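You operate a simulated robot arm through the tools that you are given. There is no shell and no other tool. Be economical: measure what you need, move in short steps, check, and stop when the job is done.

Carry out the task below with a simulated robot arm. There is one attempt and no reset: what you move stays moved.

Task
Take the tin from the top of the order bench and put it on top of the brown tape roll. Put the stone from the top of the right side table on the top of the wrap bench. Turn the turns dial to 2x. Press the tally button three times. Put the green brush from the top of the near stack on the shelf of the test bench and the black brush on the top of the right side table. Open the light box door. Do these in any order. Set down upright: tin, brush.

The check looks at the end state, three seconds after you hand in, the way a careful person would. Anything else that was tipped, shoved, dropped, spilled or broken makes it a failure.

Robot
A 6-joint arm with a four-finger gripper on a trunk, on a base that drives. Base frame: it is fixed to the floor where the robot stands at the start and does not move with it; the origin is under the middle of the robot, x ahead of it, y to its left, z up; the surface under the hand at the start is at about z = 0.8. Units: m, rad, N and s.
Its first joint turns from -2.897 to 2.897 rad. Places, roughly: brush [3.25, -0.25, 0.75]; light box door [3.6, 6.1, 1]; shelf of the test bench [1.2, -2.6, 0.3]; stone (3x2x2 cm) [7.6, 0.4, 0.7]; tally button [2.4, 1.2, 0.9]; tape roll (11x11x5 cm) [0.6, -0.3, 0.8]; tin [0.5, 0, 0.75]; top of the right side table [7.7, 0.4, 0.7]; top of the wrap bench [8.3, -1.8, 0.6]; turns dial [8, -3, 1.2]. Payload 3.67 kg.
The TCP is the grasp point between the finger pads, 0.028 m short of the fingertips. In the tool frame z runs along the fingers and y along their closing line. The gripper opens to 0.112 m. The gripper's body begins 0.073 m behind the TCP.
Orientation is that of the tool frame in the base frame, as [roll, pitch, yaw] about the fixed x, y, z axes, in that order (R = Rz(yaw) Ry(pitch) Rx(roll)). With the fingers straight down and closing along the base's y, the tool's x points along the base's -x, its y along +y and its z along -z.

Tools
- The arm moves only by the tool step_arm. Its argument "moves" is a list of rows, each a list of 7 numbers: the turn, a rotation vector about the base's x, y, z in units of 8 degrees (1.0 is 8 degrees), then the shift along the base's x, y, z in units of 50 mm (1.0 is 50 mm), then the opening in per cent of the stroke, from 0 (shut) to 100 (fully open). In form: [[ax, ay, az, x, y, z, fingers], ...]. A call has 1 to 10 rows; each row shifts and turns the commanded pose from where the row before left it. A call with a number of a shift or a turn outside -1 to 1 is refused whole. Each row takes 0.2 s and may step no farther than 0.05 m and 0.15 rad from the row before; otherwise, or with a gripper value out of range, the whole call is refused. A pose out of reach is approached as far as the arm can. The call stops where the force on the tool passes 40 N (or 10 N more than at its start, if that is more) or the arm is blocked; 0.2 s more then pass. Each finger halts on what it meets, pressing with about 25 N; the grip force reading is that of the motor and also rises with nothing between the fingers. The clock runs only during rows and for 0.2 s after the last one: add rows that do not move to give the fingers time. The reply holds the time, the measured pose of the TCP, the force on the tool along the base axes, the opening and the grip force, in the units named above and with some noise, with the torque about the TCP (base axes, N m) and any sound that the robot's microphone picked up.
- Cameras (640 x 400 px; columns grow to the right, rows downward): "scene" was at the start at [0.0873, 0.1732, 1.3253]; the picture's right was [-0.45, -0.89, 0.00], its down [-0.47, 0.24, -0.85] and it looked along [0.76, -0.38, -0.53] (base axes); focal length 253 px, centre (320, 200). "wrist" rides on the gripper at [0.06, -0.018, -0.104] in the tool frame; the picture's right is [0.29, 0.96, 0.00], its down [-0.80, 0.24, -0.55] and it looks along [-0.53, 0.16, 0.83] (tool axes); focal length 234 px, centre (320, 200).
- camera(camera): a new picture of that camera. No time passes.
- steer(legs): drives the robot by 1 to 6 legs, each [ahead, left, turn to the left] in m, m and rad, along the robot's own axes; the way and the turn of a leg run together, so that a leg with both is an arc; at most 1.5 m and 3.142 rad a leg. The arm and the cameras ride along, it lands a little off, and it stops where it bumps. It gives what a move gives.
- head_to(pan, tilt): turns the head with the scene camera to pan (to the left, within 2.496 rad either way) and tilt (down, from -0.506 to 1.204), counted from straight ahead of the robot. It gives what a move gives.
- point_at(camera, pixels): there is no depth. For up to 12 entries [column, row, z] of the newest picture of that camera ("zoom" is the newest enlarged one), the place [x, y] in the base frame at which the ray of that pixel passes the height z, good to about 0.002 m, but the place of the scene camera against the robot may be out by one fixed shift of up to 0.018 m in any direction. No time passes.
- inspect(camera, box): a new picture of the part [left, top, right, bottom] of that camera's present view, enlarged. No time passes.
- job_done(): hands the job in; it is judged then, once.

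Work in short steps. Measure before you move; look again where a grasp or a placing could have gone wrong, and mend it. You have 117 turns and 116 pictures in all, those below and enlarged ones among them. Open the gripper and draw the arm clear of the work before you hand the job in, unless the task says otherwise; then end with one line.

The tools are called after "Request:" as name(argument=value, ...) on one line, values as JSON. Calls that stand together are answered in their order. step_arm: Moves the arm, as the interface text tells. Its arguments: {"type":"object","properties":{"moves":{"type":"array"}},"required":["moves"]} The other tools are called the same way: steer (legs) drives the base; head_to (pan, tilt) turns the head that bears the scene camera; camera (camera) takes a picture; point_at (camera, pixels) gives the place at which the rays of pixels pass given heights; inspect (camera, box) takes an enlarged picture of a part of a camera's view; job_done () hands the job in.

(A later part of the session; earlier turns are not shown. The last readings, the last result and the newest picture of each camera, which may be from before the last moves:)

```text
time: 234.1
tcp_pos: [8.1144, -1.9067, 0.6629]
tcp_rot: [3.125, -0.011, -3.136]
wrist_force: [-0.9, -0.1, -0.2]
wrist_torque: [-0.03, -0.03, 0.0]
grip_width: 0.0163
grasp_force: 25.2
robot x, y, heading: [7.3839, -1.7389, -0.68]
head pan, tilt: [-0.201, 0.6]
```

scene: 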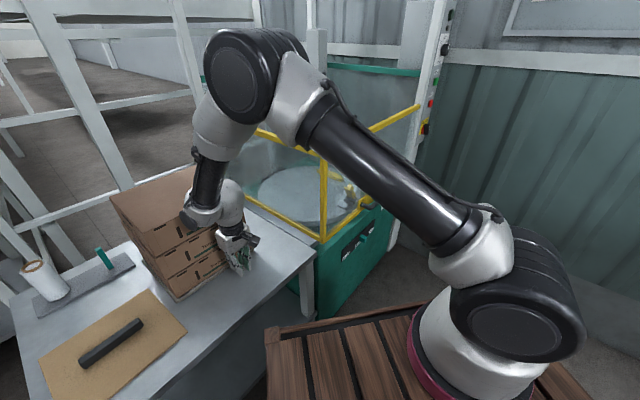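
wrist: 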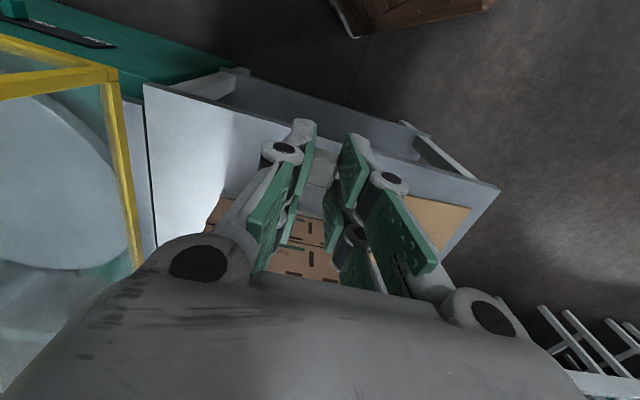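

Request:
step_arm(moves=[[0, 0, 0, 0, 0, -0.08, 5], [0, 0, 0, 0, 0, 0, 5]])

Request:
step_arm(moves=[[0, 0, 0, 0, 0, -0.08, 5], [0, 0, 0, 0, 0, 0, 5]])

Request:
step_arm(moves=[[0, 0, 0, 0, 0, -0.08, 5], [0, 0, 0, 0, 0, 0, 5]])

Request:
step_arm(moves=[[0, 0, 0, 0, 0, -0.08, 5], [0, 0, 0, 0, 0, 0, 5]])

Request:
inspect(camera="scene", box=[160, 190, 320, 290])

```text
time: 234.7
tcp_pos: [8.1144, -1.9072, 0.6574]
tcp_rot: [3.124, -0.01, -3.137]
wrist_force: [-0.3, -0.1, -0.5]
wrist_torque: [-0.01, -0.01, -0.01]
grip_width: 0.0167
grasp_force: 25.4
robot x, y, heading: [7.3772, -1.7365, -0.684]
head pan, tilt: [-0.201, 0.6]
```

```text
time: 235.3
tcp_pos: [8.1145, -1.9066, 0.6543]
tcp_rot: [3.122, -0.01, -3.137]
wrist_force: [-0.3, 0.0, -0.1]
wrist_torque: [0.0, -0.02, 0.02]
grip_width: 0.0165
grasp_force: 24.3
robot x, y, heading: [7.3762, -1.7385, -0.684]
head pan, tilt: [-0.201, 0.6]
```

```text
time: 235.9
tcp_pos: [8.115, -1.9069, 0.6496]
tcp_rot: [3.125, -0.011, -3.139]
wrist_force: [0.0, -0.2, -0.3]
wrist_torque: [0.01, -0.03, 0.0]
grip_width: 0.0166
grasp_force: 25.1
robot x, y, heading: [7.3801, -1.7397, -0.681]
head pan, tilt: [-0.201, 0.6]
```

```text
time: 236.5
tcp_pos: [8.1145, -1.9061, 0.648]
tcp_rot: [3.125, -0.009, -3.136]
wrist_force: [-10.3, -3.2, 35.4]
wrist_torque: [-0.54, -0.36, -0.18]
grip_width: 0.0167
grasp_force: 25.1
robot x, y, heading: [7.3788, -1.7366, -0.681]
head pan, tilt: [-0.201, 0.6]
```

```text
4.00 times, centred on (240, 240) of scene
```

zoom: 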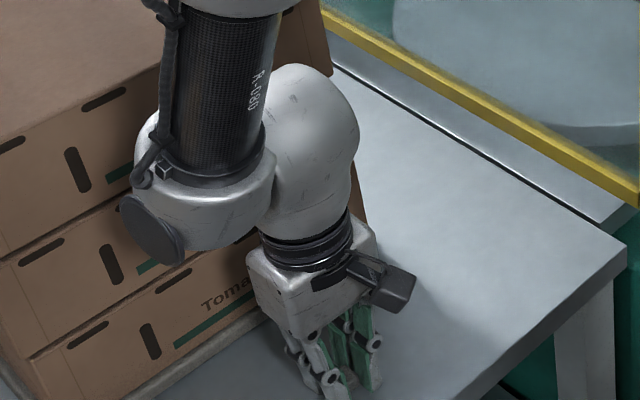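

Contact (35 N at z≈0.648). I ease up slightly, open, rise and check the stone.

Request:
step_arm(moves=[[0, 0, 0, 0, 0, 0.06, 5], [0, 0, 0, 0, 0, 0, 35], [0, 0, 0, 0, 0, 0, 35], [0, 0, 0, 0, 0, 0.6, 35], [0, 0, 0, 0, 0, 1, 35], [0, 0, 0, 0, 0, 1, 35], [0, 0, 0, 0, 0, 1, 35], [0, 0, 0, 0, 0, 1, 35], [0, 0, 0, 0, 0, 1, 35], [0, 0, 0, -1, 0, 0, 35]])

Request:
camera(camera="wrist")

```text
time: 238.7
tcp_pos: [8.0638, -1.9074, 0.9278]
tcp_rot: [3.126, -0.011, -3.136]
wrist_force: [0.9, 0.1, 0.2]
wrist_torque: [0.0, 0.04, 0.0]
grip_width: 0.0393
grasp_force: 0.1
robot x, y, heading: [7.3809, -1.7379, -0.682]
head pan, tilt: [-0.201, 0.6]
```

```text
23 pictures are left
```

wrist: 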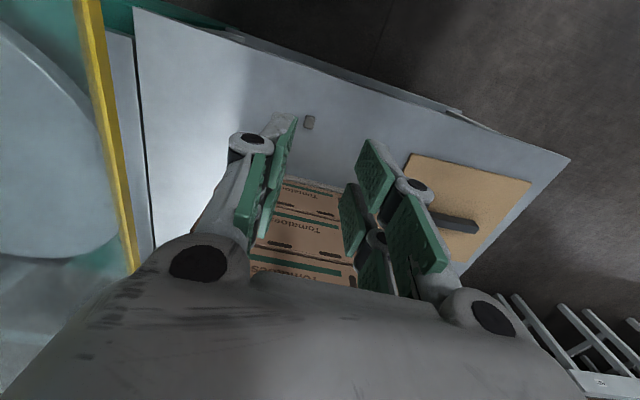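

The stone rests on the wrap bench. Now the dial: it faces -x at about (8,-3,1.2). I rise to z≈1.2 and pitch the tool to point along +x.

Request:
step_arm(moves=[[0, 0, 0, -0.6, 0, 0.8, 60], [0, 0, 0, 0, 0, 1, 60], [0, 0, 0, 0, 0, 1, 60], [0, 0, 0, 0, 0, 1, 60], [0, 0, 0, 0, 0, 1, 60], [0, -1, 0, 0, 0, 0, 60], [0, -1, 0, 0, 0, 0, 60], [0, -1, 0, 0, 0, 0, 60], [0, -1, 0, 0, 0, 0, 60], [0, -1, 0, 0, 0, 0, 60]])

Request:
step_arm(moves=[[0, -1, 0, 0, 0, 0, 60], [0, -1, 0, 0, 0, 0, 60], [0, -1, 0, 0, 0, 0, 60], [0, -1, 0, 0, 0, 0, 60], [0, -1, 0, 0, 0, 0, 60], [0, -1, 0, 0, 0, 0, 60], [0.12, -0.25, 0, 0, 0, 0, 60], [0, 0, 0, 0, 0, 0, 60]])

```text
time: 240.9
tcp_pos: [8.0347, -1.9059, 1.1685]
tcp_rot: [3.13, 0.69, -3.133]
wrist_force: [0.8, 0.3, 0.2]
wrist_torque: [-0.01, 0.01, 0.0]
grip_width: 0.067
grasp_force: 0.0
robot x, y, heading: [7.3834, -1.7337, -0.684]
head pan, tilt: [-0.201, 0.6]
```

```text
time: 242.7
tcp_pos: [8.0518, -1.863, 1.2026]
tcp_rot: [3.071, 1.366, 3.044]
wrist_force: [0.1, 0.2, 0.6]
wrist_torque: [0.0, -0.01, -0.02]
grip_width: 0.0674
grasp_force: 0.1
out of reach, approached as far as the arm can: row 2, 3, 4, 5, 6, 7
robot x, y, heading: [7.379, -1.7358, -0.687]
head pan, tilt: [-0.201, 0.6]
```

The posture is limited this close in. I back the base away in -x, then move -y to about (7.03,-2.6), so the arm can extend to the dial.

Request:
steer(legs=[[-0.271, -0.222, 0], [0.538, -0.658, 0]])

Request:
head_to(pan=0.25, tilt=0.15)

Request:
camera(camera="scene")

```text
time: 249.0
tcp_pos: [7.7056, -2.7017, 1.2024]
tcp_rot: [3.072, 1.367, 3.048]
wrist_force: [0.0, -0.2, -0.6]
wrist_torque: [0.02, -0.03, 0.0]
grip_width: 0.0675
grasp_force: 0.0
robot x, y, heading: [7.0325, -2.5788, -0.685]
head pan, tilt: [-0.201, 0.6]
```

```text
time: 249.9
tcp_pos: [7.7057, -2.7035, 1.2024]
tcp_rot: [3.072, 1.366, 3.047]
wrist_force: [-0.3, 0.0, 0.3]
wrist_torque: [0.01, 0.03, 0.02]
grip_width: 0.0675
grasp_force: 0.0
robot x, y, heading: [7.0315, -2.5778, -0.678]
head pan, tilt: [0.25, 0.15]
```

```text
22 pictures are left
```

scene: 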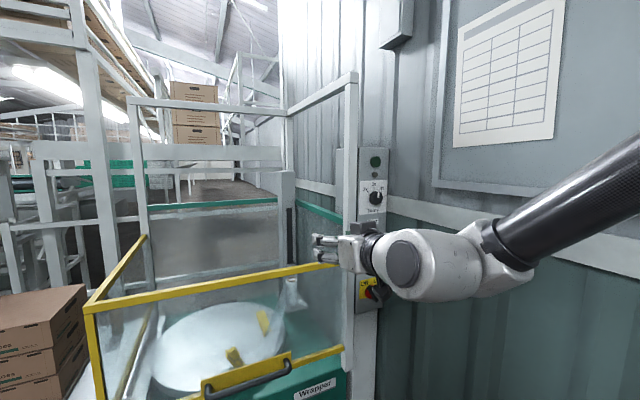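

The dial is at (376,198) and the hand is already level-ish. I swing toward y≈-3.0 while finishing the pitch, then use both cameras to fix the dial.

Request:
step_arm(moves=[[0, 0, 0, 0.3, -0.9, 0, 60], [0, 0, 0, 0.3, -0.9, 0, 60], [0, -0.73, 0.08, 0, -0.9, 0, 60], [0, -0.73, 0.08, 0, -0.9, 0, 60], [0, 0, 0, 0, -0.9, 0, 60], [0, 0, 0, 0, -0.9, -0.3, 60], [0, 0, 0, 0, 0, 0, 60]])

Request:
camera(camera="wrist")

Request:
inspect(camera="scene", box=[300, 130, 460, 230])

```text
time: 251.5
tcp_pos: [7.6942, -2.6874, 1.1992]
tcp_rot: [1.658, 1.543, 1.629]
wrist_force: [0.8, -0.1, 0.2]
wrist_torque: [0.02, 0.01, -0.02]
grip_width: 0.0672
grasp_force: 0.0
out of reach, approached as far as the arm can: row 1, 2, 3, 4, 5, 6
robot x, y, heading: [7.0332, -2.5732, -0.679]
head pan, tilt: [0.25, 0.15]
```

```text
21 pictures are left
```

wrist: 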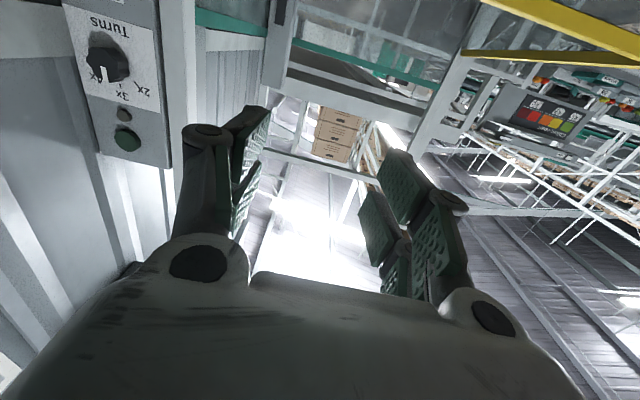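

```text
4.00 times, centred on (380, 180) of scene
```

zoom: 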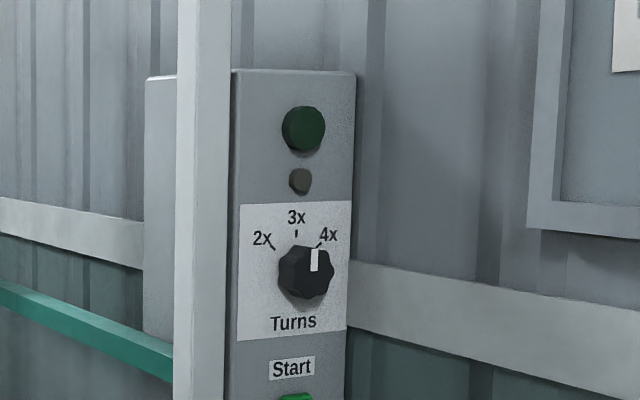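

The arm refused the sideways moves from this posture. I test whether it can extend forward and lower instead.

Request:
step_arm(moves=[[0, 0, 0, 0.8, 0, 0, 60], [0, 0, 0, 0.8, 0, 0, 60], [0, 0, 0, 0, 0, 0, 60]])

Request:
step_arm(moves=[[0, 0, 0, 0, -0.5, 0, 60], [0, 0, 0, 0, 0, 0, 60]])

Request:
step_arm(moves=[[-1, 0, 0, 0, 0, 0, 60], [-1, 0, 0, 0, 0, 0, 60], [0, 0, 0, 0, 0, 0, 60]])

```text
time: 252.3
tcp_pos: [7.7672, -2.6613, 1.1957]
tcp_rot: [1.646, 1.555, 1.636]
wrist_force: [0.3, 0.3, 1.2]
wrist_torque: [0.02, 0.03, 0.03]
grip_width: 0.067
grasp_force: 0.0
out of reach, approached as far as the arm can: row 1, 2
robot x, y, heading: [7.0303, -2.5812, -0.679]
head pan, tilt: [0.25, 0.15]
```

```text
time: 252.9
tcp_pos: [7.7675, -2.662, 1.1974]
tcp_rot: [1.666, 1.552, 1.656]
wrist_force: [0.7, 0.1, 0.2]
wrist_torque: [0.01, -0.03, -0.01]
grip_width: 0.0673
grasp_force: 0.0
out of reach, approached as far as the arm can: row 1
robot x, y, heading: [7.0353, -2.5775, -0.679]
head pan, tilt: [0.25, 0.15]
```

```text
time: 253.7
tcp_pos: [7.7676, -2.6606, 1.1976]
tcp_rot: [-1.576, 1.308, -1.584]
wrist_force: [-0.1, 0.3, -0.4]
wrist_torque: [0.0, 0.03, -0.02]
grip_width: 0.0671
grasp_force: 0.1
robot x, y, heading: [7.0316, -2.5792, -0.68]
head pan, tilt: [0.25, 0.15]
```

Rolling -16° about the tool axis freed the arm. I now try moving toward the dial in -y.

Request:
step_arm(moves=[[-0.5, 0, 0, 0, -0.8, 0, 60], [-0.5, 0, 0, 0, -0.8, 0, 60], [0, 0, 0, 0, -0.8, 0, 60], [0, 0, 0, 0, -0.8, 0, 60], [0, 0, 0, 0, 0, 0, 60]])

Request:
camera(camera="wrist")

```text
time: 254.9
tcp_pos: [7.7496, -2.6831, 1.2249]
tcp_rot: [-1.584, 1.169, -1.613]
wrist_force: [-0.2, 0.0, -0.4]
wrist_torque: [0.01, 0.02, -0.03]
grip_width: 0.0674
grasp_force: 0.2
out of reach, approached as far as the arm can: row 1, 2, 3, 4
robot x, y, heading: [7.0312, -2.5778, -0.679]
head pan, tilt: [0.25, 0.15]
```

```text
19 pictures are left
```

wrist: 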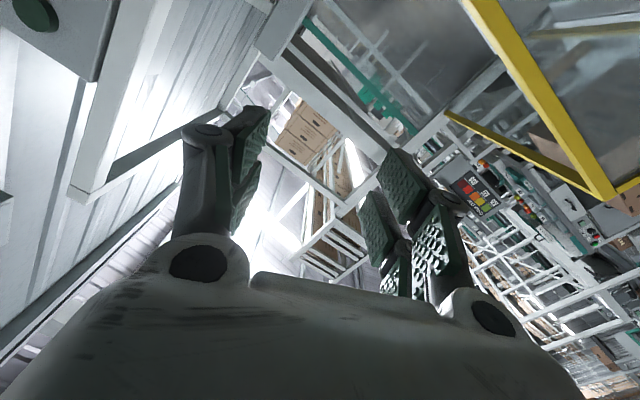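

Lateral arm moves are blocked in this posture, but the tool already points along +x, so I will use the base to translate. I get the dial's ray in the scene view.

Request:
point_at(camera="scene", pixels=[[376.3, 198, 1.14], [376.3, 198, 1.17], [376.3, 198, 1.19], [376.3, 198, 1.2], [376.3, 198, 1.21]])

```text
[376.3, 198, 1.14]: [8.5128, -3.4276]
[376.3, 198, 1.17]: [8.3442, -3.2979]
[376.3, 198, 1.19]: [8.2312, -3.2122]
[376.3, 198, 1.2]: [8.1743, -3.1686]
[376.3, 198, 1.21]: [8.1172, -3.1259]
```

A tool aligned with the forearm seems to be a singular posture. I pitch it 35° downward (undoing the roll) and retry the move toward the dial; gripping the knob from above-front will still allow turning it.

Request:
step_arm(moves=[[0, 1, 0, -0.5, 0, 0, 60], [0, 1, 0, -0.5, 0, 0, 60], [1, 0, 0, 0, 0, 0, 60], [1, 0, 0, 0, 0, 0, 60], [1, 0, 0, 0, 0, 0, 60], [0, 1, 0, 0, 0, 0, 60], [0, 1, 0, 0, 0, 0, 60], [0, 0.4, 0, 0, 0, 0, 60], [0, 0, 0, 0, 0, 0, 60]])

Request:
step_arm(moves=[[0, 0, 0, 0, -0.9, 0, 60], [0, 0, 0, 0, -0.9, 0, 60], [0, 0, 0, 0, -0.9, 0, 60], [0, 0, 0, 0, -0.9, 0, 60], [0, 0, 0, 0, -0.9, 0, 60], [0, 0, 0, 0, -0.9, 0, 60], [0, 0, 0, 0, -0.9, 0, 60], [0, 0, 0, 0, 0, 0, 60]])

Request:
camera(camera="wrist")

```text
time: 256.9
tcp_pos: [7.6956, -2.6452, 1.2306]
tcp_rot: [3.027, 1.05, 3.129]
wrist_force: [0.2, -0.1, -0.2]
wrist_torque: [0.03, 0.01, 0.02]
grip_width: 0.0673
grasp_force: 0.1
out of reach, approached as far as the arm can: row 4, 5, 8
robot x, y, heading: [7.0292, -2.5838, -0.681]
head pan, tilt: [0.25, 0.15]
```

```text
time: 258.7
tcp_pos: [7.6951, -2.6804, 1.2312]
tcp_rot: [3.029, 1.048, 3.13]
wrist_force: [0.1, -0.6, -0.3]
wrist_torque: [-0.01, 0.0, 0.0]
grip_width: 0.0671
grasp_force: 0.0
out of reach, approached as far as the arm can: row 1, 2, 3, 4, 5, 6, 7
robot x, y, heading: [7.0326, -2.5818, -0.684]
head pan, tilt: [0.25, 0.15]
```

```text
18 pictures are left
```

wrist: 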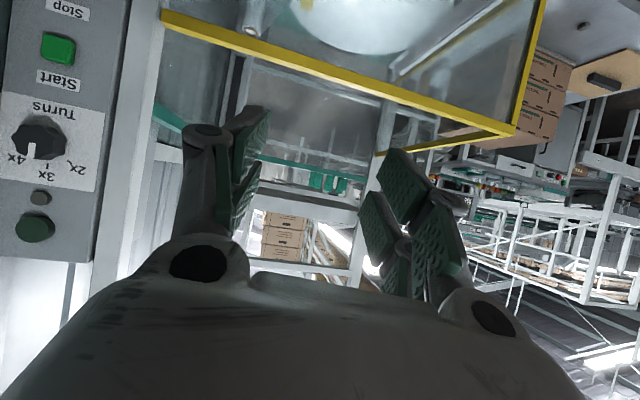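

I test extending forward in this pitched posture, which should relax the wrist.

Request:
step_arm(moves=[[0, 0, 0, 0.8, 0, -0.2, 60], [0, 0, 0, 0.8, 0, -0.2, 60], [0, 0, 0, 0.8, 0, -0.2, 60], [0, 0, 0, 0, 0, 0, 60]])

Request:
step_arm(moves=[[0, 0, 0, 0, -0.8, 0, 60], [0, 0, 0, 0, -0.8, 0, 60], [0, 0, 0, 0, 0, 0, 60]])

Request:
step_arm(moves=[[0, 0, -1, 0, 0, 0, 60], [0, 0, -1, 0, 0, 0, 60], [0, 0, 0, 0, -0.8, 0, 60], [0, 0, 0, 0, 0, 0, 60]])

```text
time: 259.7
tcp_pos: [7.8138, -2.6548, 1.1934]
tcp_rot: [3.028, 1.05, 3.131]
wrist_force: [0.0, -0.1, -0.5]
wrist_torque: [0.01, -0.02, -0.02]
grip_width: 0.067
grasp_force: 0.0
out of reach, approached as far as the arm can: row 1, 2, 3
robot x, y, heading: [7.0302, -2.5808, -0.681]
head pan, tilt: [0.25, 0.15]
```

```text
time: 260.5
tcp_pos: [7.8144, -2.6552, 1.1937]
tcp_rot: [3.027, 1.05, 3.131]
wrist_force: [-0.7, 0.3, 0.3]
wrist_torque: [0.01, -0.02, 0.02]
grip_width: 0.0674
grasp_force: 0.0
out of reach, approached as far as the arm can: row 1, 2
robot x, y, heading: [7.0307, -2.5814, -0.681]
head pan, tilt: [0.25, 0.15]
```

```text
time: 261.5
tcp_pos: [7.8167, -2.6869, 1.2002]
tcp_rot: [2.99, 1.071, 2.897]
wrist_force: [-0.2, 0.2, 0.6]
wrist_torque: [-0.03, 0.01, -0.02]
grip_width: 0.0671
grasp_force: 0.1
out of reach, approached as far as the arm can: row 1
robot x, y, heading: [7.0355, -2.5797, -0.681]
head pan, tilt: [0.25, 0.15]
```

The tool can yaw right of the arm plane but not left, so the base must stand nearly straight in front of the dial. I check how close the wall is on that side.

Request:
head_to(pan=-0.6, tilt=0.75)

Request:
camera(camera="scene")

```text
time: 262.7
tcp_pos: [7.8171, -2.6858, 1.2001]
tcp_rot: [2.99, 1.072, 2.895]
wrist_force: [-0.3, 0.5, 0.5]
wrist_torque: [0.04, 0.01, 0.01]
grip_width: 0.0673
grasp_force: 0.1
robot x, y, heading: [7.032, -2.5783, -0.682]
head pan, tilt: [-0.6, 0.75]
```

```text
17 pictures are left
```

scene: 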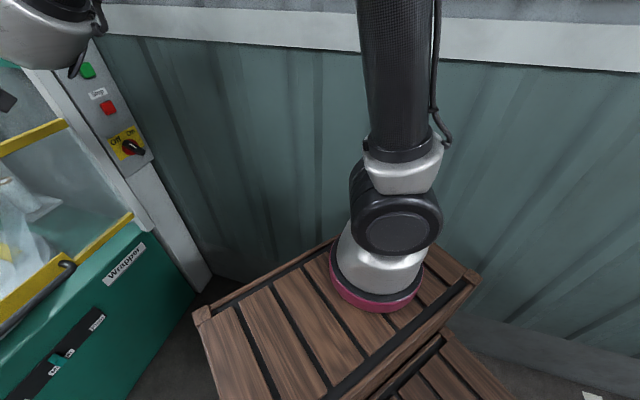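

Request:
point_at(camera="scene", pixels=[[550, 352, 0.0], [600, 365, 0.0], [215, 283, 0.0], [500, 320, 0.15], [198, 318, 0.86], [480, 275, 0.86], [332, 240, 0.86], [197, 290, 0.0]])

```text
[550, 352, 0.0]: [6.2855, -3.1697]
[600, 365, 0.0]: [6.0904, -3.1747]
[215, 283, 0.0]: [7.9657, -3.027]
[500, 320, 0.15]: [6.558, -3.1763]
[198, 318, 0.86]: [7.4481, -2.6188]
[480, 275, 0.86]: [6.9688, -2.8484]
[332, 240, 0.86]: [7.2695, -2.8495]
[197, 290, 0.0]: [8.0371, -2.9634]
```

The wall is at y≈-3.17, and my platform's half width is ≈0.25. I turn to heading 0, stand at about (6.95,-2.84), and swing the tool to point slightly right-down at the dial from farther back.

Request:
steer(legs=[[0, 0, 0.682], [-0.08, -0.26, 0]])

Request:
step_arm(moves=[[0, 0, -0.62, 0, -0.95, 0, 60], [0, 0, -0.62, 0, -0.95, 0, 60], [0, 0, -0.62, 0, -0.95, 0, 60], [0, 0, -0.62, 0, -0.95, 0, 60], [0, 0, -0.62, 0, -0.95, 0, 60], [0, 0, -0.62, 0, -0.95, 0, 60], [0, 0, -0.62, 0, -0.95, 0, 60], [0, 0, -0.62, 0, -0.95, 0, 60], [0, 0, -0.62, 0, -0.95, 0, 60], [0, 0, -0.62, 0, -0.95, 0, 60]])

Request:
step_arm(moves=[[0, 0, 0, 0.8, -0.2, 0, 60], [0, 0, 0, 0.8, -0.2, 0, 60], [0, 0, 0, 0.8, 0, 0, 60], [0, 0, 0, 0, 0, 0, 60]])

Request:
head_to(pan=-0.35, tilt=0.15)

Request:
camera(camera="scene")

Request:
camera(camera="wrist")

```text
time: 266.4
tcp_pos: [7.6343, -2.4007, 1.202]
tcp_rot: [2.991, 1.07, -2.711]
wrist_force: [-1.5, -0.1, 0.6]
wrist_torque: [-0.08, 0.02, -0.11]
grip_width: 0.0673
grasp_force: 0.2
robot x, y, heading: [6.9594, -2.8078, -0.0]
head pan, tilt: [-0.6, 0.75]
```

```text
time: 268.6
tcp_pos: [7.6523, -2.8652, 1.2232]
tcp_rot: [2.994, 1.069, 2.707]
wrist_force: [0.4, 0.2, -0.4]
wrist_torque: [-0.01, 0.01, 0.0]
grip_width: 0.0674
grasp_force: 0.0
out of reach, approached as far as the arm can: row 7, 8, 9, 10
robot x, y, heading: [6.9606, -2.8107, -0.003]
head pan, tilt: [-0.6, 0.75]
```

```text
time: 269.6
tcp_pos: [7.7744, -2.8852, 1.2247]
tcp_rot: [2.991, 1.07, 2.708]
wrist_force: [0.1, -0.1, 0.2]
wrist_torque: [0.03, 0.02, -0.03]
grip_width: 0.0669
grasp_force: 0.1
robot x, y, heading: [6.9557, -2.8071, 0.003]
head pan, tilt: [-0.6, 0.75]
```

```text
time: 270.6
tcp_pos: [7.7733, -2.8854, 1.2241]
tcp_rot: [2.992, 1.071, 2.706]
wrist_force: [-0.2, 0.1, 0.0]
wrist_torque: [0.0, 0.03, 0.0]
grip_width: 0.0673
grasp_force: 0.1
robot x, y, heading: [6.9558, -2.8085, -0.008]
head pan, tilt: [-0.351, 0.15]
```

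```text
16 pictures are left
```

scene: 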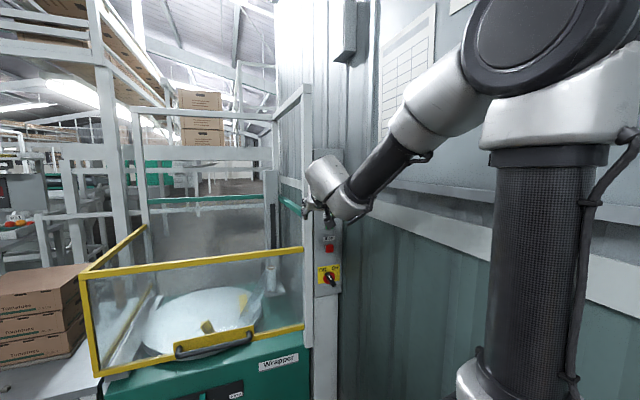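

```text
15 pictures are left
```

wrist: 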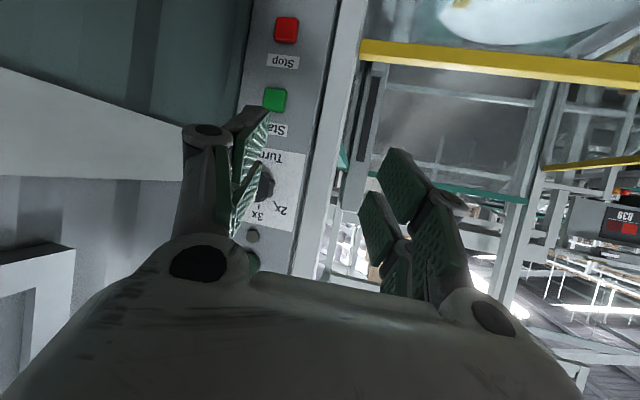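

The dial is seen at wrist (262,183). Combining rays from several poses, I estimate it at about (7.99,-3.005,1.242). I roll the tool -34° so the fingers close square to the dial's axis, move in line with it, and check.

Request:
step_arm(moves=[[-0.72, 0.2, 0.4, 0, 0, 0, 62], [-0.72, 0.2, 0.4, 0, 0, 0, 62], [-0.72, 0.2, 0.4, 0, 0, 0, 62], [-0.72, 0.2, 0.4, 0, 0, 0, 62], [-0.72, 0.2, 0.4, 0, 0, 0, 62], [0, 0, 0, 0.5, -0.8, 0.1, 62], [0, 0, 0, 0.3, -0.8, 0.1, 62], [0, 0, 0, 0.2, -0.8, 0.16, 62], [0, 0, 0, 0, 0, 0, 62]])

Request:
camera(camera="wrist")

```text
time: 272.6
tcp_pos: [7.8188, -2.9827, 1.2369]
tcp_rot: [-2.41, 0.872, -2.546]
wrist_force: [-0.3, 0.8, 0.0]
wrist_torque: [0.02, -0.01, 0.01]
grip_width: 0.0693
grasp_force: 0.0
out of reach, approached as far as the arm can: row 8
robot x, y, heading: [6.9592, -2.8098, -0.003]
head pan, tilt: [-0.351, 0.15]
```

```text
14 pictures are left
```

wrist: 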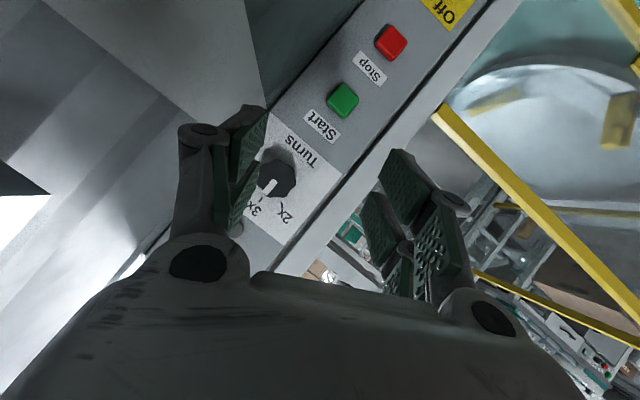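

From this pose the dial's ray is nearly parallel to x: y≈-3.010, z≈1.240. I shift the base 24 mm right, raise 10 mm, approach along +x until the fingertips touch the panel, back off 5 mm and close on the knob.

Request:
steer(legs=[[0, -0.024, 0]])

Request:
step_arm(moves=[[0, 0, 0, 0.8, 0, 0.2, 62], [0, 0, 0, 0.6, 0, 0, 62], [0, 0, 0, 0, 0, 0, 62]])

Request:
step_arm(moves=[[0, 0, 0, 0.14, 0, 0, 62], [0, 0, 0, 0.14, 0, 0, 62], [0, 0, 0, 0.14, 0, 0, 62], [0, 0, 0, 0.14, 0, 0, 62], [0, 0, 0, 0.14, 0, 0, 62], [0, 0, 0, 0.14, 0, 0, 62], [0, 0, 0, 0.14, 0, 0, 62], [0, 0, 0, 0.14, 0, 0, 62], [0, 0, 0, 0.14, 0, 0, 62], [0, 0, 0, 0.14, 0, 0, 62]])

Request:
camera(camera="wrist")

```text
time: 273.4
tcp_pos: [7.8197, -2.9832, 1.2371]
tcp_rot: [-2.409, 0.872, -2.542]
wrist_force: [-0.4, -0.5, -1.8]
wrist_torque: [0.01, -0.14, 0.02]
grip_width: 0.0696
grasp_force: 0.0
robot x, y, heading: [6.9557, -2.8075, -0.005]
head pan, tilt: [-0.351, 0.15]
```

```text
time: 274.2
tcp_pos: [7.8892, -2.9829, 1.2482]
tcp_rot: [-2.408, 0.873, -2.543]
wrist_force: [-0.4, 0.0, 0.3]
wrist_torque: [-0.02, -0.01, 0.0]
grip_width: 0.0696
grasp_force: 0.0
robot x, y, heading: [6.9586, -2.8064, 0.001]
head pan, tilt: [-0.351, 0.15]
```

```text
time: 276.4
tcp_pos: [7.9578, -2.9808, 1.2471]
tcp_rot: [-2.405, 0.876, -2.538]
wrist_force: [-12.7, -2.3, 9.7]
wrist_torque: [-0.32, -0.3, -0.51]
grip_width: 0.0825
grasp_force: 6.7
robot x, y, heading: [6.9555, -2.8103, -0.006]
head pan, tilt: [-0.351, 0.15]
```

```text
13 pictures are left
```

wrist: 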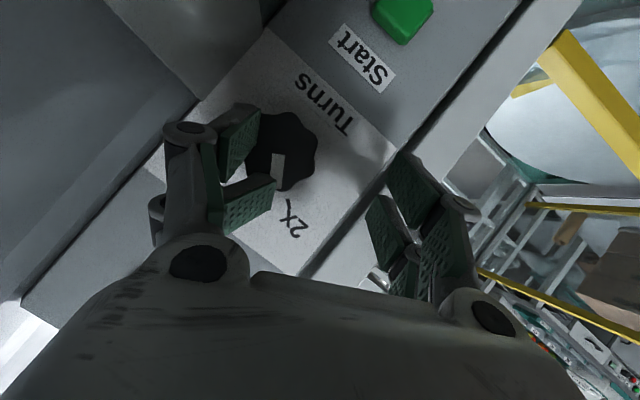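

The left finger met the knob, as the base didn't shift. I back off, shift the arm -27 mm in y with a slight right yaw to free it, reopen wider, re-approach to contact, back 4 mm, and close.

Request:
step_arm(moves=[[0, 0, 0, -0.9, 0, 0, 78], [0, 0, -0.4, 0, -0.28, 0, 78], [0, 0, -0.4, 0, -0.28, 0, 78], [0, 0, 0, 0, 0, 0, 78]])

Request:
step_arm(moves=[[0, 0, 0, 0.3, 0, 0, 78], [0, 0, 0, 0.3, 0, 0, 78], [0, 0, 0, 0.14, 0, 0, 78], [0, 0, 0, 0.14, 0, 0, 78], [0, 0, 0, 0.1, 0, 0, 78], [0, 0, 0, 0.1, 0, 0, 78], [0, 0, 0, 0.1, 0, 0, 78], [0, 0, 0, 0.1, 0, 0, 78], [0, 0, 0, 0.1, 0, 0, 78], [0, 0, 0, 0.1, 0, 0, 78]])

Request:
step_arm(moves=[[0, 0, 0, -0.08, 0, 0, 78], [0, 0, 0, 0, 0, 0, 5], [0, 0, 0, 0, 0, 0, 5], [0, 0, 0, 0, 0, 0, 5], [0, 0, 0, 0, 0, 0, 5]])

Request:
camera(camera="wrist")

```text
time: 277.4
tcp_pos: [7.9151, -3.0102, 1.2458]
tcp_rot: [-2.408, 0.873, -2.655]
wrist_force: [0.1, 0.1, 0.2]
wrist_torque: [-0.02, 0.0, 0.01]
grip_width: 0.0874
grasp_force: 0.0
robot x, y, heading: [6.9575, -2.8081, -0.0]
head pan, tilt: [-0.351, 0.15]
```

```text
time: 279.2
tcp_pos: [7.974, -3.0086, 1.2413]
tcp_rot: [-2.414, 0.866, -2.656]
wrist_force: [-15.4, 9.4, -2.6]
wrist_torque: [-0.09, 0.16, 0.96]
grip_width: 0.1
grasp_force: 9.6
robot x, y, heading: [6.9592, -2.8068, 0.002]
head pan, tilt: [-0.351, 0.15]
stopped in row 8: the force on the tool passed its limit at 43 N (the readings are from after the stop); the commanded pose is now the measured one
```

```text
time: 279.9
tcp_pos: [7.969, -3.0058, 1.2419]
tcp_rot: [-2.413, 0.862, -2.652]
wrist_force: [-30.0, 12.6, 1.1]
wrist_torque: [-0.03, 0.33, 1.14]
grip_width: 0.0593
grasp_force: 25.2
robot x, y, heading: [6.9549, -2.8119, -0.001]
head pan, tilt: [-0.351, 0.15]
stopped in row 3: the force on the tool passed its limit at 45 N (the readings are from after the stop); the commanded pose is now the measured one
```

```text
12 pictures are left
```

wrist: 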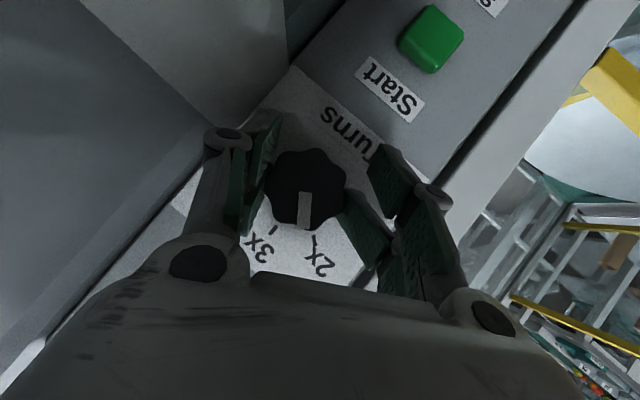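

The knob sits between the fingers and its pointer already lies close to 2x, about 14° short. I ease off, grip, turn -15° about x, release, back away and look.

Request:
step_arm(moves=[[0, 0, 0, -0.1, 0, 0, 5], [0, 0, 0, 0, 0, 0, 5], [0, 0, 0, 0, 0, 0, 5]])

Request:
step_arm(moves=[[-0.6, 0, 0, 0, 0, 0, 5], [-0.6, 0, 0, 0, 0, 0, 5], [-0.6, 0, 0, 0, 0, 0, 5], [0, 0, 0, 0, 0, 0, 5]])

Request:
step_arm(moves=[[0, 0, 0, 0, 0, 0, 78], [0, 0, 0, 0, 0, 0, 78], [0, 0, 0, -0.6, 0, 0, 78], [0, 0, 0, -1, 0, 0, 78], [0, 0, 0, 0, 0, 0, 78]])

Request:
camera(camera="wrist")

```text
time: 280.4
tcp_pos: [7.9634, -3.009, 1.2456]
tcp_rot: [-2.409, 0.867, -2.652]
wrist_force: [-33.8, 5.1, 5.2]
wrist_torque: [0.02, 0.67, 0.96]
grip_width: 0.0443
grasp_force: 45.1
robot x, y, heading: [6.9585, -2.8085, -0.004]
head pan, tilt: [-0.351, 0.15]
stopped in row 2: the force on the tool passed its limit at 65 N (the readings are from after the stop); the commanded pose is now the measured one
```

```text
time: 281.1
tcp_pos: [7.9625, -3.0085, 1.245]
tcp_rot: [-2.207, 0.779, -2.503]
wrist_force: [-24.9, 3.4, 5.1]
wrist_torque: [-0.1, 1.45, 0.87]
grip_width: 0.044
grasp_force: 45.7
robot x, y, heading: [6.9572, -2.8097, -0.001]
head pan, tilt: [-0.351, 0.15]
stopped in row 3: the force on the tool passed its limit at 44 N (the readings are from after the stop); the commanded pose is now the measured one
```

```text
time: 282.3
tcp_pos: [7.885, -3.008, 1.2419]
tcp_rot: [-2.21, 0.778, -2.504]
wrist_force: [-0.4, -1.0, -0.2]
wrist_torque: [0.0, -0.02, 0.02]
grip_width: 0.0873
grasp_force: 0.1
robot x, y, heading: [6.9537, -2.8066, -0.011]
head pan, tilt: [-0.351, 0.15]
```

```text
11 pictures are left
```

wrist: 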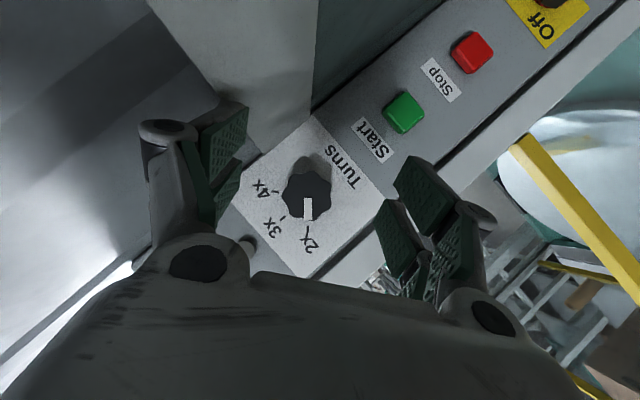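

The pointer now sits on 2x. I retract the arm and drive back through the gap along the reversed path toward the corridor.

Request:
step_arm(moves=[[0, 0, 0, -1, 0, 0, 60], [0, 0, 0, -1, 0, 0, 60], [0, 0, 0, -0.8, 0.3, 0, 60], [0, 0, 0, 0, 0, 0, 60]])

Request:
steer(legs=[[0, 1.05, 0], [0.25, 0, 0], [0, 0, -1.57], [0, 0.39, 0], [-0.86, 0, 0], [0, 0, 0.42]])

Request:
steer(legs=[[-1.3, 0, 0], [0, 0, 0.26], [-0.32, 0.035, 0], [0, 0, 0.9]])

```text
time: 283.3
tcp_pos: [7.7459, -2.9917, 1.2438]
tcp_rot: [-2.208, 0.776, -2.506]
wrist_force: [0.1, 0.0, -0.6]
wrist_torque: [0.0, -0.01, 0.03]
grip_width: 0.0672
grasp_force: 0.1
robot x, y, heading: [6.9544, -2.808, -0.006]
head pan, tilt: [-0.351, 0.15]
```

```text
time: 301.4
tcp_pos: [7.7559, -1.6837, 1.2443]
tcp_rot: [-2.211, 0.778, 2.638]
wrist_force: [0.0, -0.6, 0.9]
wrist_torque: [-0.01, 0.03, 0.02]
grip_width: 0.0673
grasp_force: 0.1
robot x, y, heading: [7.5898, -0.8937, -1.138]
head pan, tilt: [-0.351, 0.15]
```

```text
time: 312.8
tcp_pos: [7.6768, 0.3822, 1.2438]
tcp_rot: [-2.21, 0.777, -2.476]
wrist_force: [0.1, -0.3, -0.4]
wrist_torque: [-0.01, 0.02, -0.01]
grip_width: 0.067
grasp_force: 0.1
robot x, y, heading: [6.883, 0.5401, 0.03]
head pan, tilt: [-0.351, 0.15]
```

Position (6.88,0.54) is clean. I level the tool to point down with the fingers shut, back down the corridor to x≈2.4, turn to face the conveyor, and look at the tally button.

Request:
step_arm(moves=[[0.371, 0.821, 0, 0, 0, 0, 0], [0.371, 0.821, 0, 0, 0, 0, 0], [0.371, 0.821, 0, 0, 0, 0, 0], [0.371, 0.821, 0, 0, 0, 0, 0], [0.371, 0.821, 0, 0, 0, 0, 0], [0.371, 0.821, 0, 0, 0, 0, 0], [0.371, 0.821, 0, 0, 0, 0, 0], [0.371, 0.821, 0, 0, 0, 0, 0], [0.371, 0.821, 0, 0, 0, 0, 0], [0, 0, 0, 0, 0, 0, 0]])

Request:
steer(legs=[[0, 0.02, -0.03], [-1.5, 0, 0], [-1.5, 0, 0], [-1.48, 0, 0]])

Request:
steer(legs=[[0, -0.2, 0], [0, 0, 1.57]])

Request:
head_to(pan=-0.15, tilt=0.6)

Request:
camera(camera="scene")

Request:
camera(camera="wrist")

```text
time: 315.0
tcp_pos: [7.6771, 0.3821, 1.243]
tcp_rot: [3.139, 0.001, -2.882]
wrist_force: [0.4, -0.1, -0.5]
wrist_torque: [0.0, -0.01, 0.03]
grip_width: 0.0
grasp_force: 25.0
robot x, y, heading: [6.8866, 0.5369, 0.029]
head pan, tilt: [-0.351, 0.15]
```

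```text
time: 336.8
tcp_pos: [3.1829, 0.3753, 1.2434]
tcp_rot: [3.14, 0.001, -2.911]
wrist_force: [-1.3, -0.1, 0.2]
wrist_torque: [0.04, 0.0, 0.0]
grip_width: 0.0
grasp_force: 24.6
robot x, y, heading: [2.3942, 0.551, 0.001]
head pan, tilt: [-0.351, 0.15]
```

```text
time: 342.3
tcp_pos: [2.5668, 1.1437, 1.2446]
tcp_rot: [-3.141, -0.002, -1.33]
wrist_force: [-0.3, 0.1, 0.7]
wrist_torque: [0.0, -0.01, 0.0]
grip_width: 0.0001
grasp_force: 24.6
robot x, y, heading: [2.395, 0.3516, 1.578]
head pan, tilt: [-0.351, 0.15]
```

```text
time: 343.2
tcp_pos: [2.5679, 1.1445, 1.2444]
tcp_rot: [3.141, -0.001, -1.33]
wrist_force: [-0.7, 0.2, -0.8]
wrist_torque: [0.01, 0.03, 0.01]
grip_width: 0.0
grasp_force: 25.0
robot x, y, heading: [2.3901, 0.3569, 1.583]
head pan, tilt: [-0.15, 0.6]
```

```text
10 pictures are left
```

scene: 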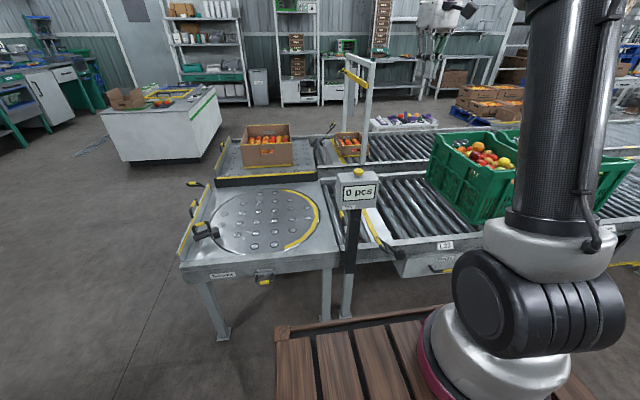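

```text
9 pictures are left
```

wrist: 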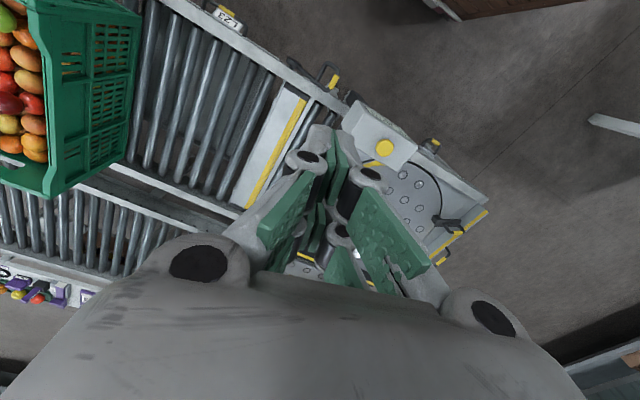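

The button appears at wrist (386,148) and scene (357,171). I triangulate, and also zoom in on the light box near (346,48).

Request:
point_at(camera="wrist", pixels=[[386, 148, 0.9], [386, 148, 0.95], [386, 148, 1.0], [386, 148, 1.05]])

Request:
point_at(camera="scene", pixels=[[358, 171, 0.9], [358, 171, 0.95], [358, 171, 1.0], [358, 171, 1.05], [346, 48, 1.0], [325, 104, 0.0], [335, 85, 0.8], [150, 160, 0.0], [215, 135, 0.0]])

Request:
inspect(camera="scene", box=[300, 20, 396, 80])

```text
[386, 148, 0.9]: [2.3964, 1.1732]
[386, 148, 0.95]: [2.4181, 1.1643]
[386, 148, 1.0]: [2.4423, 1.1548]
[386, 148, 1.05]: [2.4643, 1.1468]
```

```text
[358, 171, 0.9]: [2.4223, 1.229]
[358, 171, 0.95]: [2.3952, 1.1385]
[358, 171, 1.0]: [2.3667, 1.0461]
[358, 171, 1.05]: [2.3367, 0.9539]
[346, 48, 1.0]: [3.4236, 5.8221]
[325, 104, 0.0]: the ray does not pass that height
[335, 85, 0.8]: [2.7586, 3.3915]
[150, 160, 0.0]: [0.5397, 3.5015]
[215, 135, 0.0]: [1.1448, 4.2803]
```

```text
6.67 times, centred on (348, 50) of scene
```

zoom: 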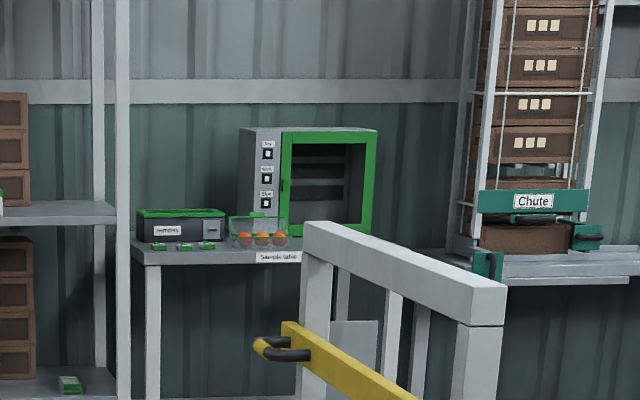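

The rays meet at the button: (2.411,1.167), top z≈0.934. I move above it, press down until force, release, press again, and read the counter.

Request:
step_arm(moves=[[0, 0, 0, -0.8, 0.11, 0, 0], [0, 0, 0, -0.8, 0.11, 0, 0], [0, 0, 0, -0.8, 0.11, 0, 0], [0, 0, 0, -0.74, 0.12, 0, 0], [0, 0, 0, 0, 0, -1, 0], [0, 0, 0, 0, 0, -1, 0], [0, 0, 0, 0, 0, -1, 0], [0, 0, 0, 0, 0, -1, 0], [0, 0, 0, 0, 0, -1, 0], [0, 0, 0, 0, 0, 0, 0]])

Request:
step_arm(moves=[[0, 0, 0, 0, 0, -0.3, 0], [0, 0, 0, 0, 0, -0.2, 0], [0, 0, 0, 0, 0, -0.1, 0], [0, 0, 0, 0, 0, -0.1, 0], [0, 0, 0, 0, 0, -0.1, 0], [0, 0, 0, 0, 0, -0.1, 0], [0, 0, 0, 0, 0, -0.1, 0], [0, 0, 0, 0, 0, -0.1, 0]])

Request:
step_arm(moves=[[0, 0, 0, 0, 0, 0.5, 0], [0, 0, 0, 0, 0, 0, 0], [0, 0, 0, 0, 0, 0, 0]])

Request:
inspect(camera="scene", box=[310, 140, 406, 200])

```text
time: 345.4
tcp_pos: [2.4097, 1.1654, 0.9965]
tcp_rot: [-3.141, 0.003, -1.33]
wrist_force: [-0.3, 0.5, 0.2]
wrist_torque: [-0.01, 0.02, -0.02]
grip_width: 0.0
grasp_force: 25.2
robot x, y, heading: [2.394, 0.3503, 1.58]
head pan, tilt: [-0.15, 0.6]
```

```text
time: 346.5
tcp_pos: [2.4095, 1.1672, 0.9632]
tcp_rot: [3.141, 0.01, -1.328]
wrist_force: [-0.5, -6.4, 26.0]
wrist_torque: [-0.27, -0.07, -0.01]
grip_width: 0.0058
grasp_force: 35.9
robot x, y, heading: [2.392, 0.3556, 1.581]
head pan, tilt: [-0.15, 0.6]
heard: click
stopped in row 5: the force on the tool passed its limit at 45 N (the readings are from after the stop); the commanded pose is now the measured one
```

```text
time: 347.3
tcp_pos: [2.409, 1.1675, 0.9853]
tcp_rot: [-3.141, 0.005, -1.33]
wrist_force: [-0.5, -0.9, 0.0]
wrist_torque: [0.01, -0.05, -0.04]
grip_width: 0.0002
grasp_force: 36.3
robot x, y, heading: [2.3927, 0.3508, 1.58]
head pan, tilt: [-0.15, 0.6]
```

```text
6.67 times, centred on (358, 170) of scene
```

zoom: 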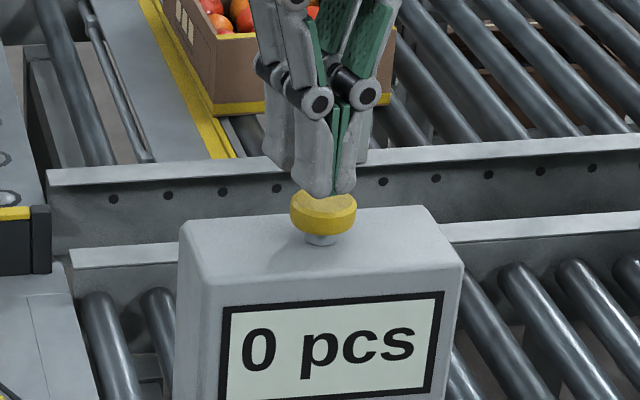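

A click was heard on the first press, though the display still reads 0. I do two more presses, listening for a click each time, then check the display again.

Request:
step_arm(moves=[[0, 0, 0, 0, 0, 0.4, 0], [0, 0, 0, 0, 0, 0, 0], [0, 0, 0, 0, 0, -0.4, 0], [0, 0, 0, 0, 0, -0.2, 0], [0, 0, 0, 0, 0, -0.1, 0], [0, 0, 0, 0, 0, -0.1, 0], [0, 0, 0, 0, 0, -0.1, 0], [0, 0, 0, 0, 0, -0.1, 0], [0, 0, 0, 0, 0, -0.1, 0]])

Request:
step_arm(moves=[[0, 0, 0, 0, 0, 0.9, 0], [0, 0, 0, 0, 0, 0, 0], [0, 0, 0, 0, 0, 0, 0], [0, 0, 0, 0, 0, -0.4, 0], [0, 0, 0, 0, 0, -0.2, 0], [0, 0, 0, 0, 0, -0.1, 0], [0, 0, 0, 0, 0, -0.1, 0], [0, 0, 0, 0, 0, -0.1, 0], [0, 0, 0, 0, 0, -0.1, 0], [0, 0, 0, 0, 0, -0.1, 0]])

Request:
step_arm(moves=[[0, 0, 0, 0, 0, 1, 0], [0, 0, 0, 0, 0, 1, 0], [0, 0, 0, 0, 0, 1, 0], [0, 0, 0, 0, 0, 1, 0], [0, 0, 0, 0, 0, 1, 0], [0, 0, 0, 0, -1, 0, 0], [0, 0, 0, 0, -1, 0, 0], [0, 0, 0, 0, 0, 0, 0]])

Request:
inspect(camera="scene", box=[310, 140, 406, 200])

```text
time: 349.1
tcp_pos: [2.4097, 1.1682, 0.9635]
tcp_rot: [-3.139, 0.014, -1.327]
wrist_force: [0.0, -5.0, 26.6]
wrist_torque: [-0.39, -0.06, 0.0]
grip_width: 0.0056
grasp_force: 35.5
robot x, y, heading: [2.3963, 0.356, 1.581]
head pan, tilt: [-0.15, 0.6]
heard: click
stopped in row 8: the force on the tool passed its limit at 45 N (the readings are from after the stop); the commanded pose is now the measured one
```

```text
time: 351.0
tcp_pos: [2.4085, 1.1713, 0.9632]
tcp_rot: [-3.139, 0.02, -1.329]
wrist_force: [-1.3, -5.7, 26.7]
wrist_torque: [-0.44, -0.08, -0.02]
grip_width: 0.0061
grasp_force: 35.5
robot x, y, heading: [2.3905, 0.3519, 1.579]
head pan, tilt: [-0.15, 0.6]
heard: click
stopped in row 9: the force on the tool passed its limit at 45 N (the readings are from after the stop); the commanded pose is now the measured one
```

```text
time: 352.8
tcp_pos: [2.4119, 1.0685, 1.2118]
tcp_rot: [-3.139, 0.014, -1.328]
wrist_force: [0.3, -0.2, -0.3]
wrist_torque: [-0.04, 0.0, -0.06]
grip_width: 0.0001
grasp_force: 35.4
robot x, y, heading: [2.3947, 0.3555, 1.585]
head pan, tilt: [-0.15, 0.6]
```

```text
6.67 times, centred on (358, 170) of scene
```

zoom: 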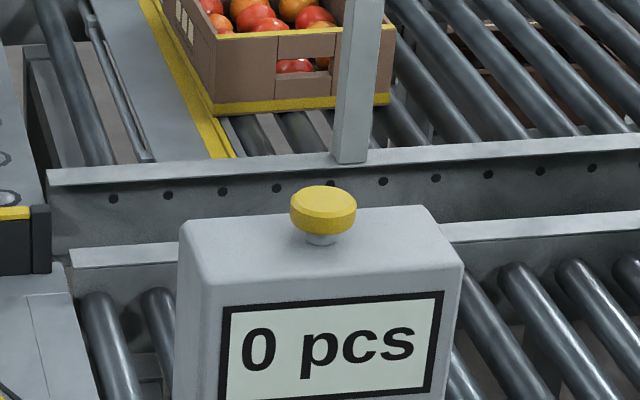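

Three clicks were heard, one per press; the display seems to be just a painted sign. Next is the light box door at (3.6,6.1). I pitch the tool forward, pass between the order bench and the conveyor end, and drive to about (3.0,4.7).

Request:
step_arm(moves=[[0, 0, -0.85, 0, 0, 0, 60], [0, 0, -0.85, 0, 0, 0, 60], [1, 0, 0, 0, -0.3, 0, 60], [1, 0, 0, 0, -0.3, 0, 60], [1, 0, 0, 0, 0, 0, 60], [1, 0, 0, 0, 0, 0, 60], [1, 0, 0, 0, 0, 0, 60], [1, 0, 0, 0, 0, 0, 60], [0, 0, 0, 0, 0, 0, 60]])

Request:
steer(legs=[[-0.255, 0.554, 0], [0, 0, 0.525], [1.5, 0, 0], [0, 0, -0.778], [1.5, 0, 0], [0, 0, -0.47]])

Request:
steer(legs=[[1.5, 0, 0], [0.95, 0, 0], [0, 0, 0.7]])

Request:
head_to(pan=-0.3, tilt=0.25)

Request:
camera(camera="scene")

```text
time: 354.8
tcp_pos: [2.4085, 1.0396, 1.2104]
tcp_rot: [-3.136, 0.851, -1.565]
wrist_force: [0.2, -0.3, 0.2]
wrist_torque: [0.01, -0.01, 0.01]
grip_width: 0.067
grasp_force: 0.0
robot x, y, heading: [2.3935, 0.3542, 1.583]
head pan, tilt: [-0.15, 0.6]
```

```text
time: 377.6
tcp_pos: [1.8738, 3.4138, 1.2101]
tcp_rot: [-3.134, 0.852, -2.282]
wrist_force: [0.3, 0.8, -0.8]
wrist_torque: [-0.03, 0.01, -0.03]
grip_width: 0.0671
grasp_force: 0.1
robot x, y, heading: [1.4088, 2.905, 0.87]
head pan, tilt: [-0.15, 0.6]
```

```text
time: 391.2
tcp_pos: [2.9661, 5.4407, 1.2111]
tcp_rot: [-3.134, 0.853, -1.563]
wrist_force: [-0.7, -0.1, 0.1]
wrist_torque: [0.01, -0.01, -0.01]
grip_width: 0.0674
grasp_force: 0.0
robot x, y, heading: [2.9533, 4.7549, 1.579]
head pan, tilt: [-0.15, 0.6]
```

```text
time: 392.1
tcp_pos: [2.9643, 5.44, 1.2106]
tcp_rot: [-3.136, 0.854, -1.563]
wrist_force: [0.3, 0.7, 0.3]
wrist_torque: [0.02, -0.01, 0.02]
grip_width: 0.067
grasp_force: 0.0
robot x, y, heading: [2.9515, 4.7563, 1.582]
head pan, tilt: [-0.3, 0.25]
```

```text
5 pictures are left
```

scene: 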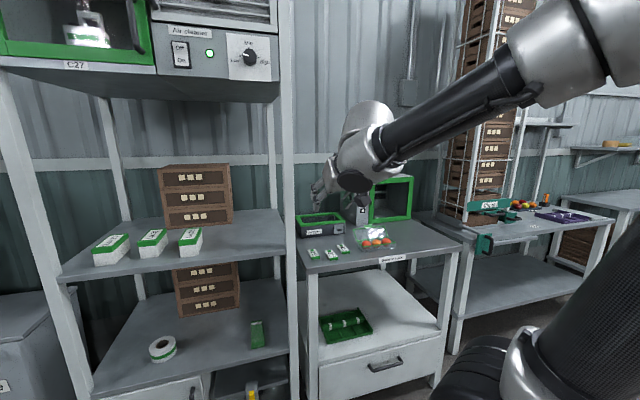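

The light box is at (390,200), with its green door hinged on the right and the handle side left at about (372,200). I enlarge it and measure.

Request:
inspect(camera="scene", box=[332, 165, 428, 225])

Request:
point_at(camera="scene", pixels=[[371, 225, 0.8], [371, 225, 0.85], [412, 217, 0.85], [412, 217, 0.8], [372, 200, 0.95], [372, 200, 1.0], [372, 200, 1.05], [372, 181, 1.05], [372, 181, 1.1], [305, 272, 0.75], [460, 248, 0.75]])

```text
6.67 times, centred on (380, 195) of scene
```

zoom: 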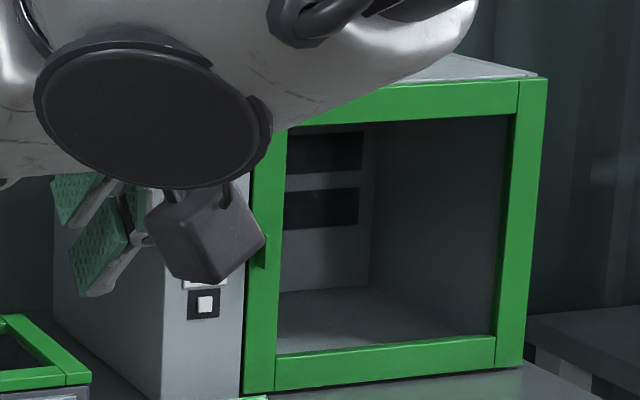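

```text
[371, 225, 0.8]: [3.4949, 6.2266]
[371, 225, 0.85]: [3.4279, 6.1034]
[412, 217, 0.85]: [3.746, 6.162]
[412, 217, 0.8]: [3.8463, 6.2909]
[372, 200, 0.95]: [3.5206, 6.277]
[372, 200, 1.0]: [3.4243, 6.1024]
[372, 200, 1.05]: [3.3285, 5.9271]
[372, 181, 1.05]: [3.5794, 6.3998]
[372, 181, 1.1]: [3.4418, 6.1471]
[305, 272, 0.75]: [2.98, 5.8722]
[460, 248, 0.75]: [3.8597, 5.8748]
```

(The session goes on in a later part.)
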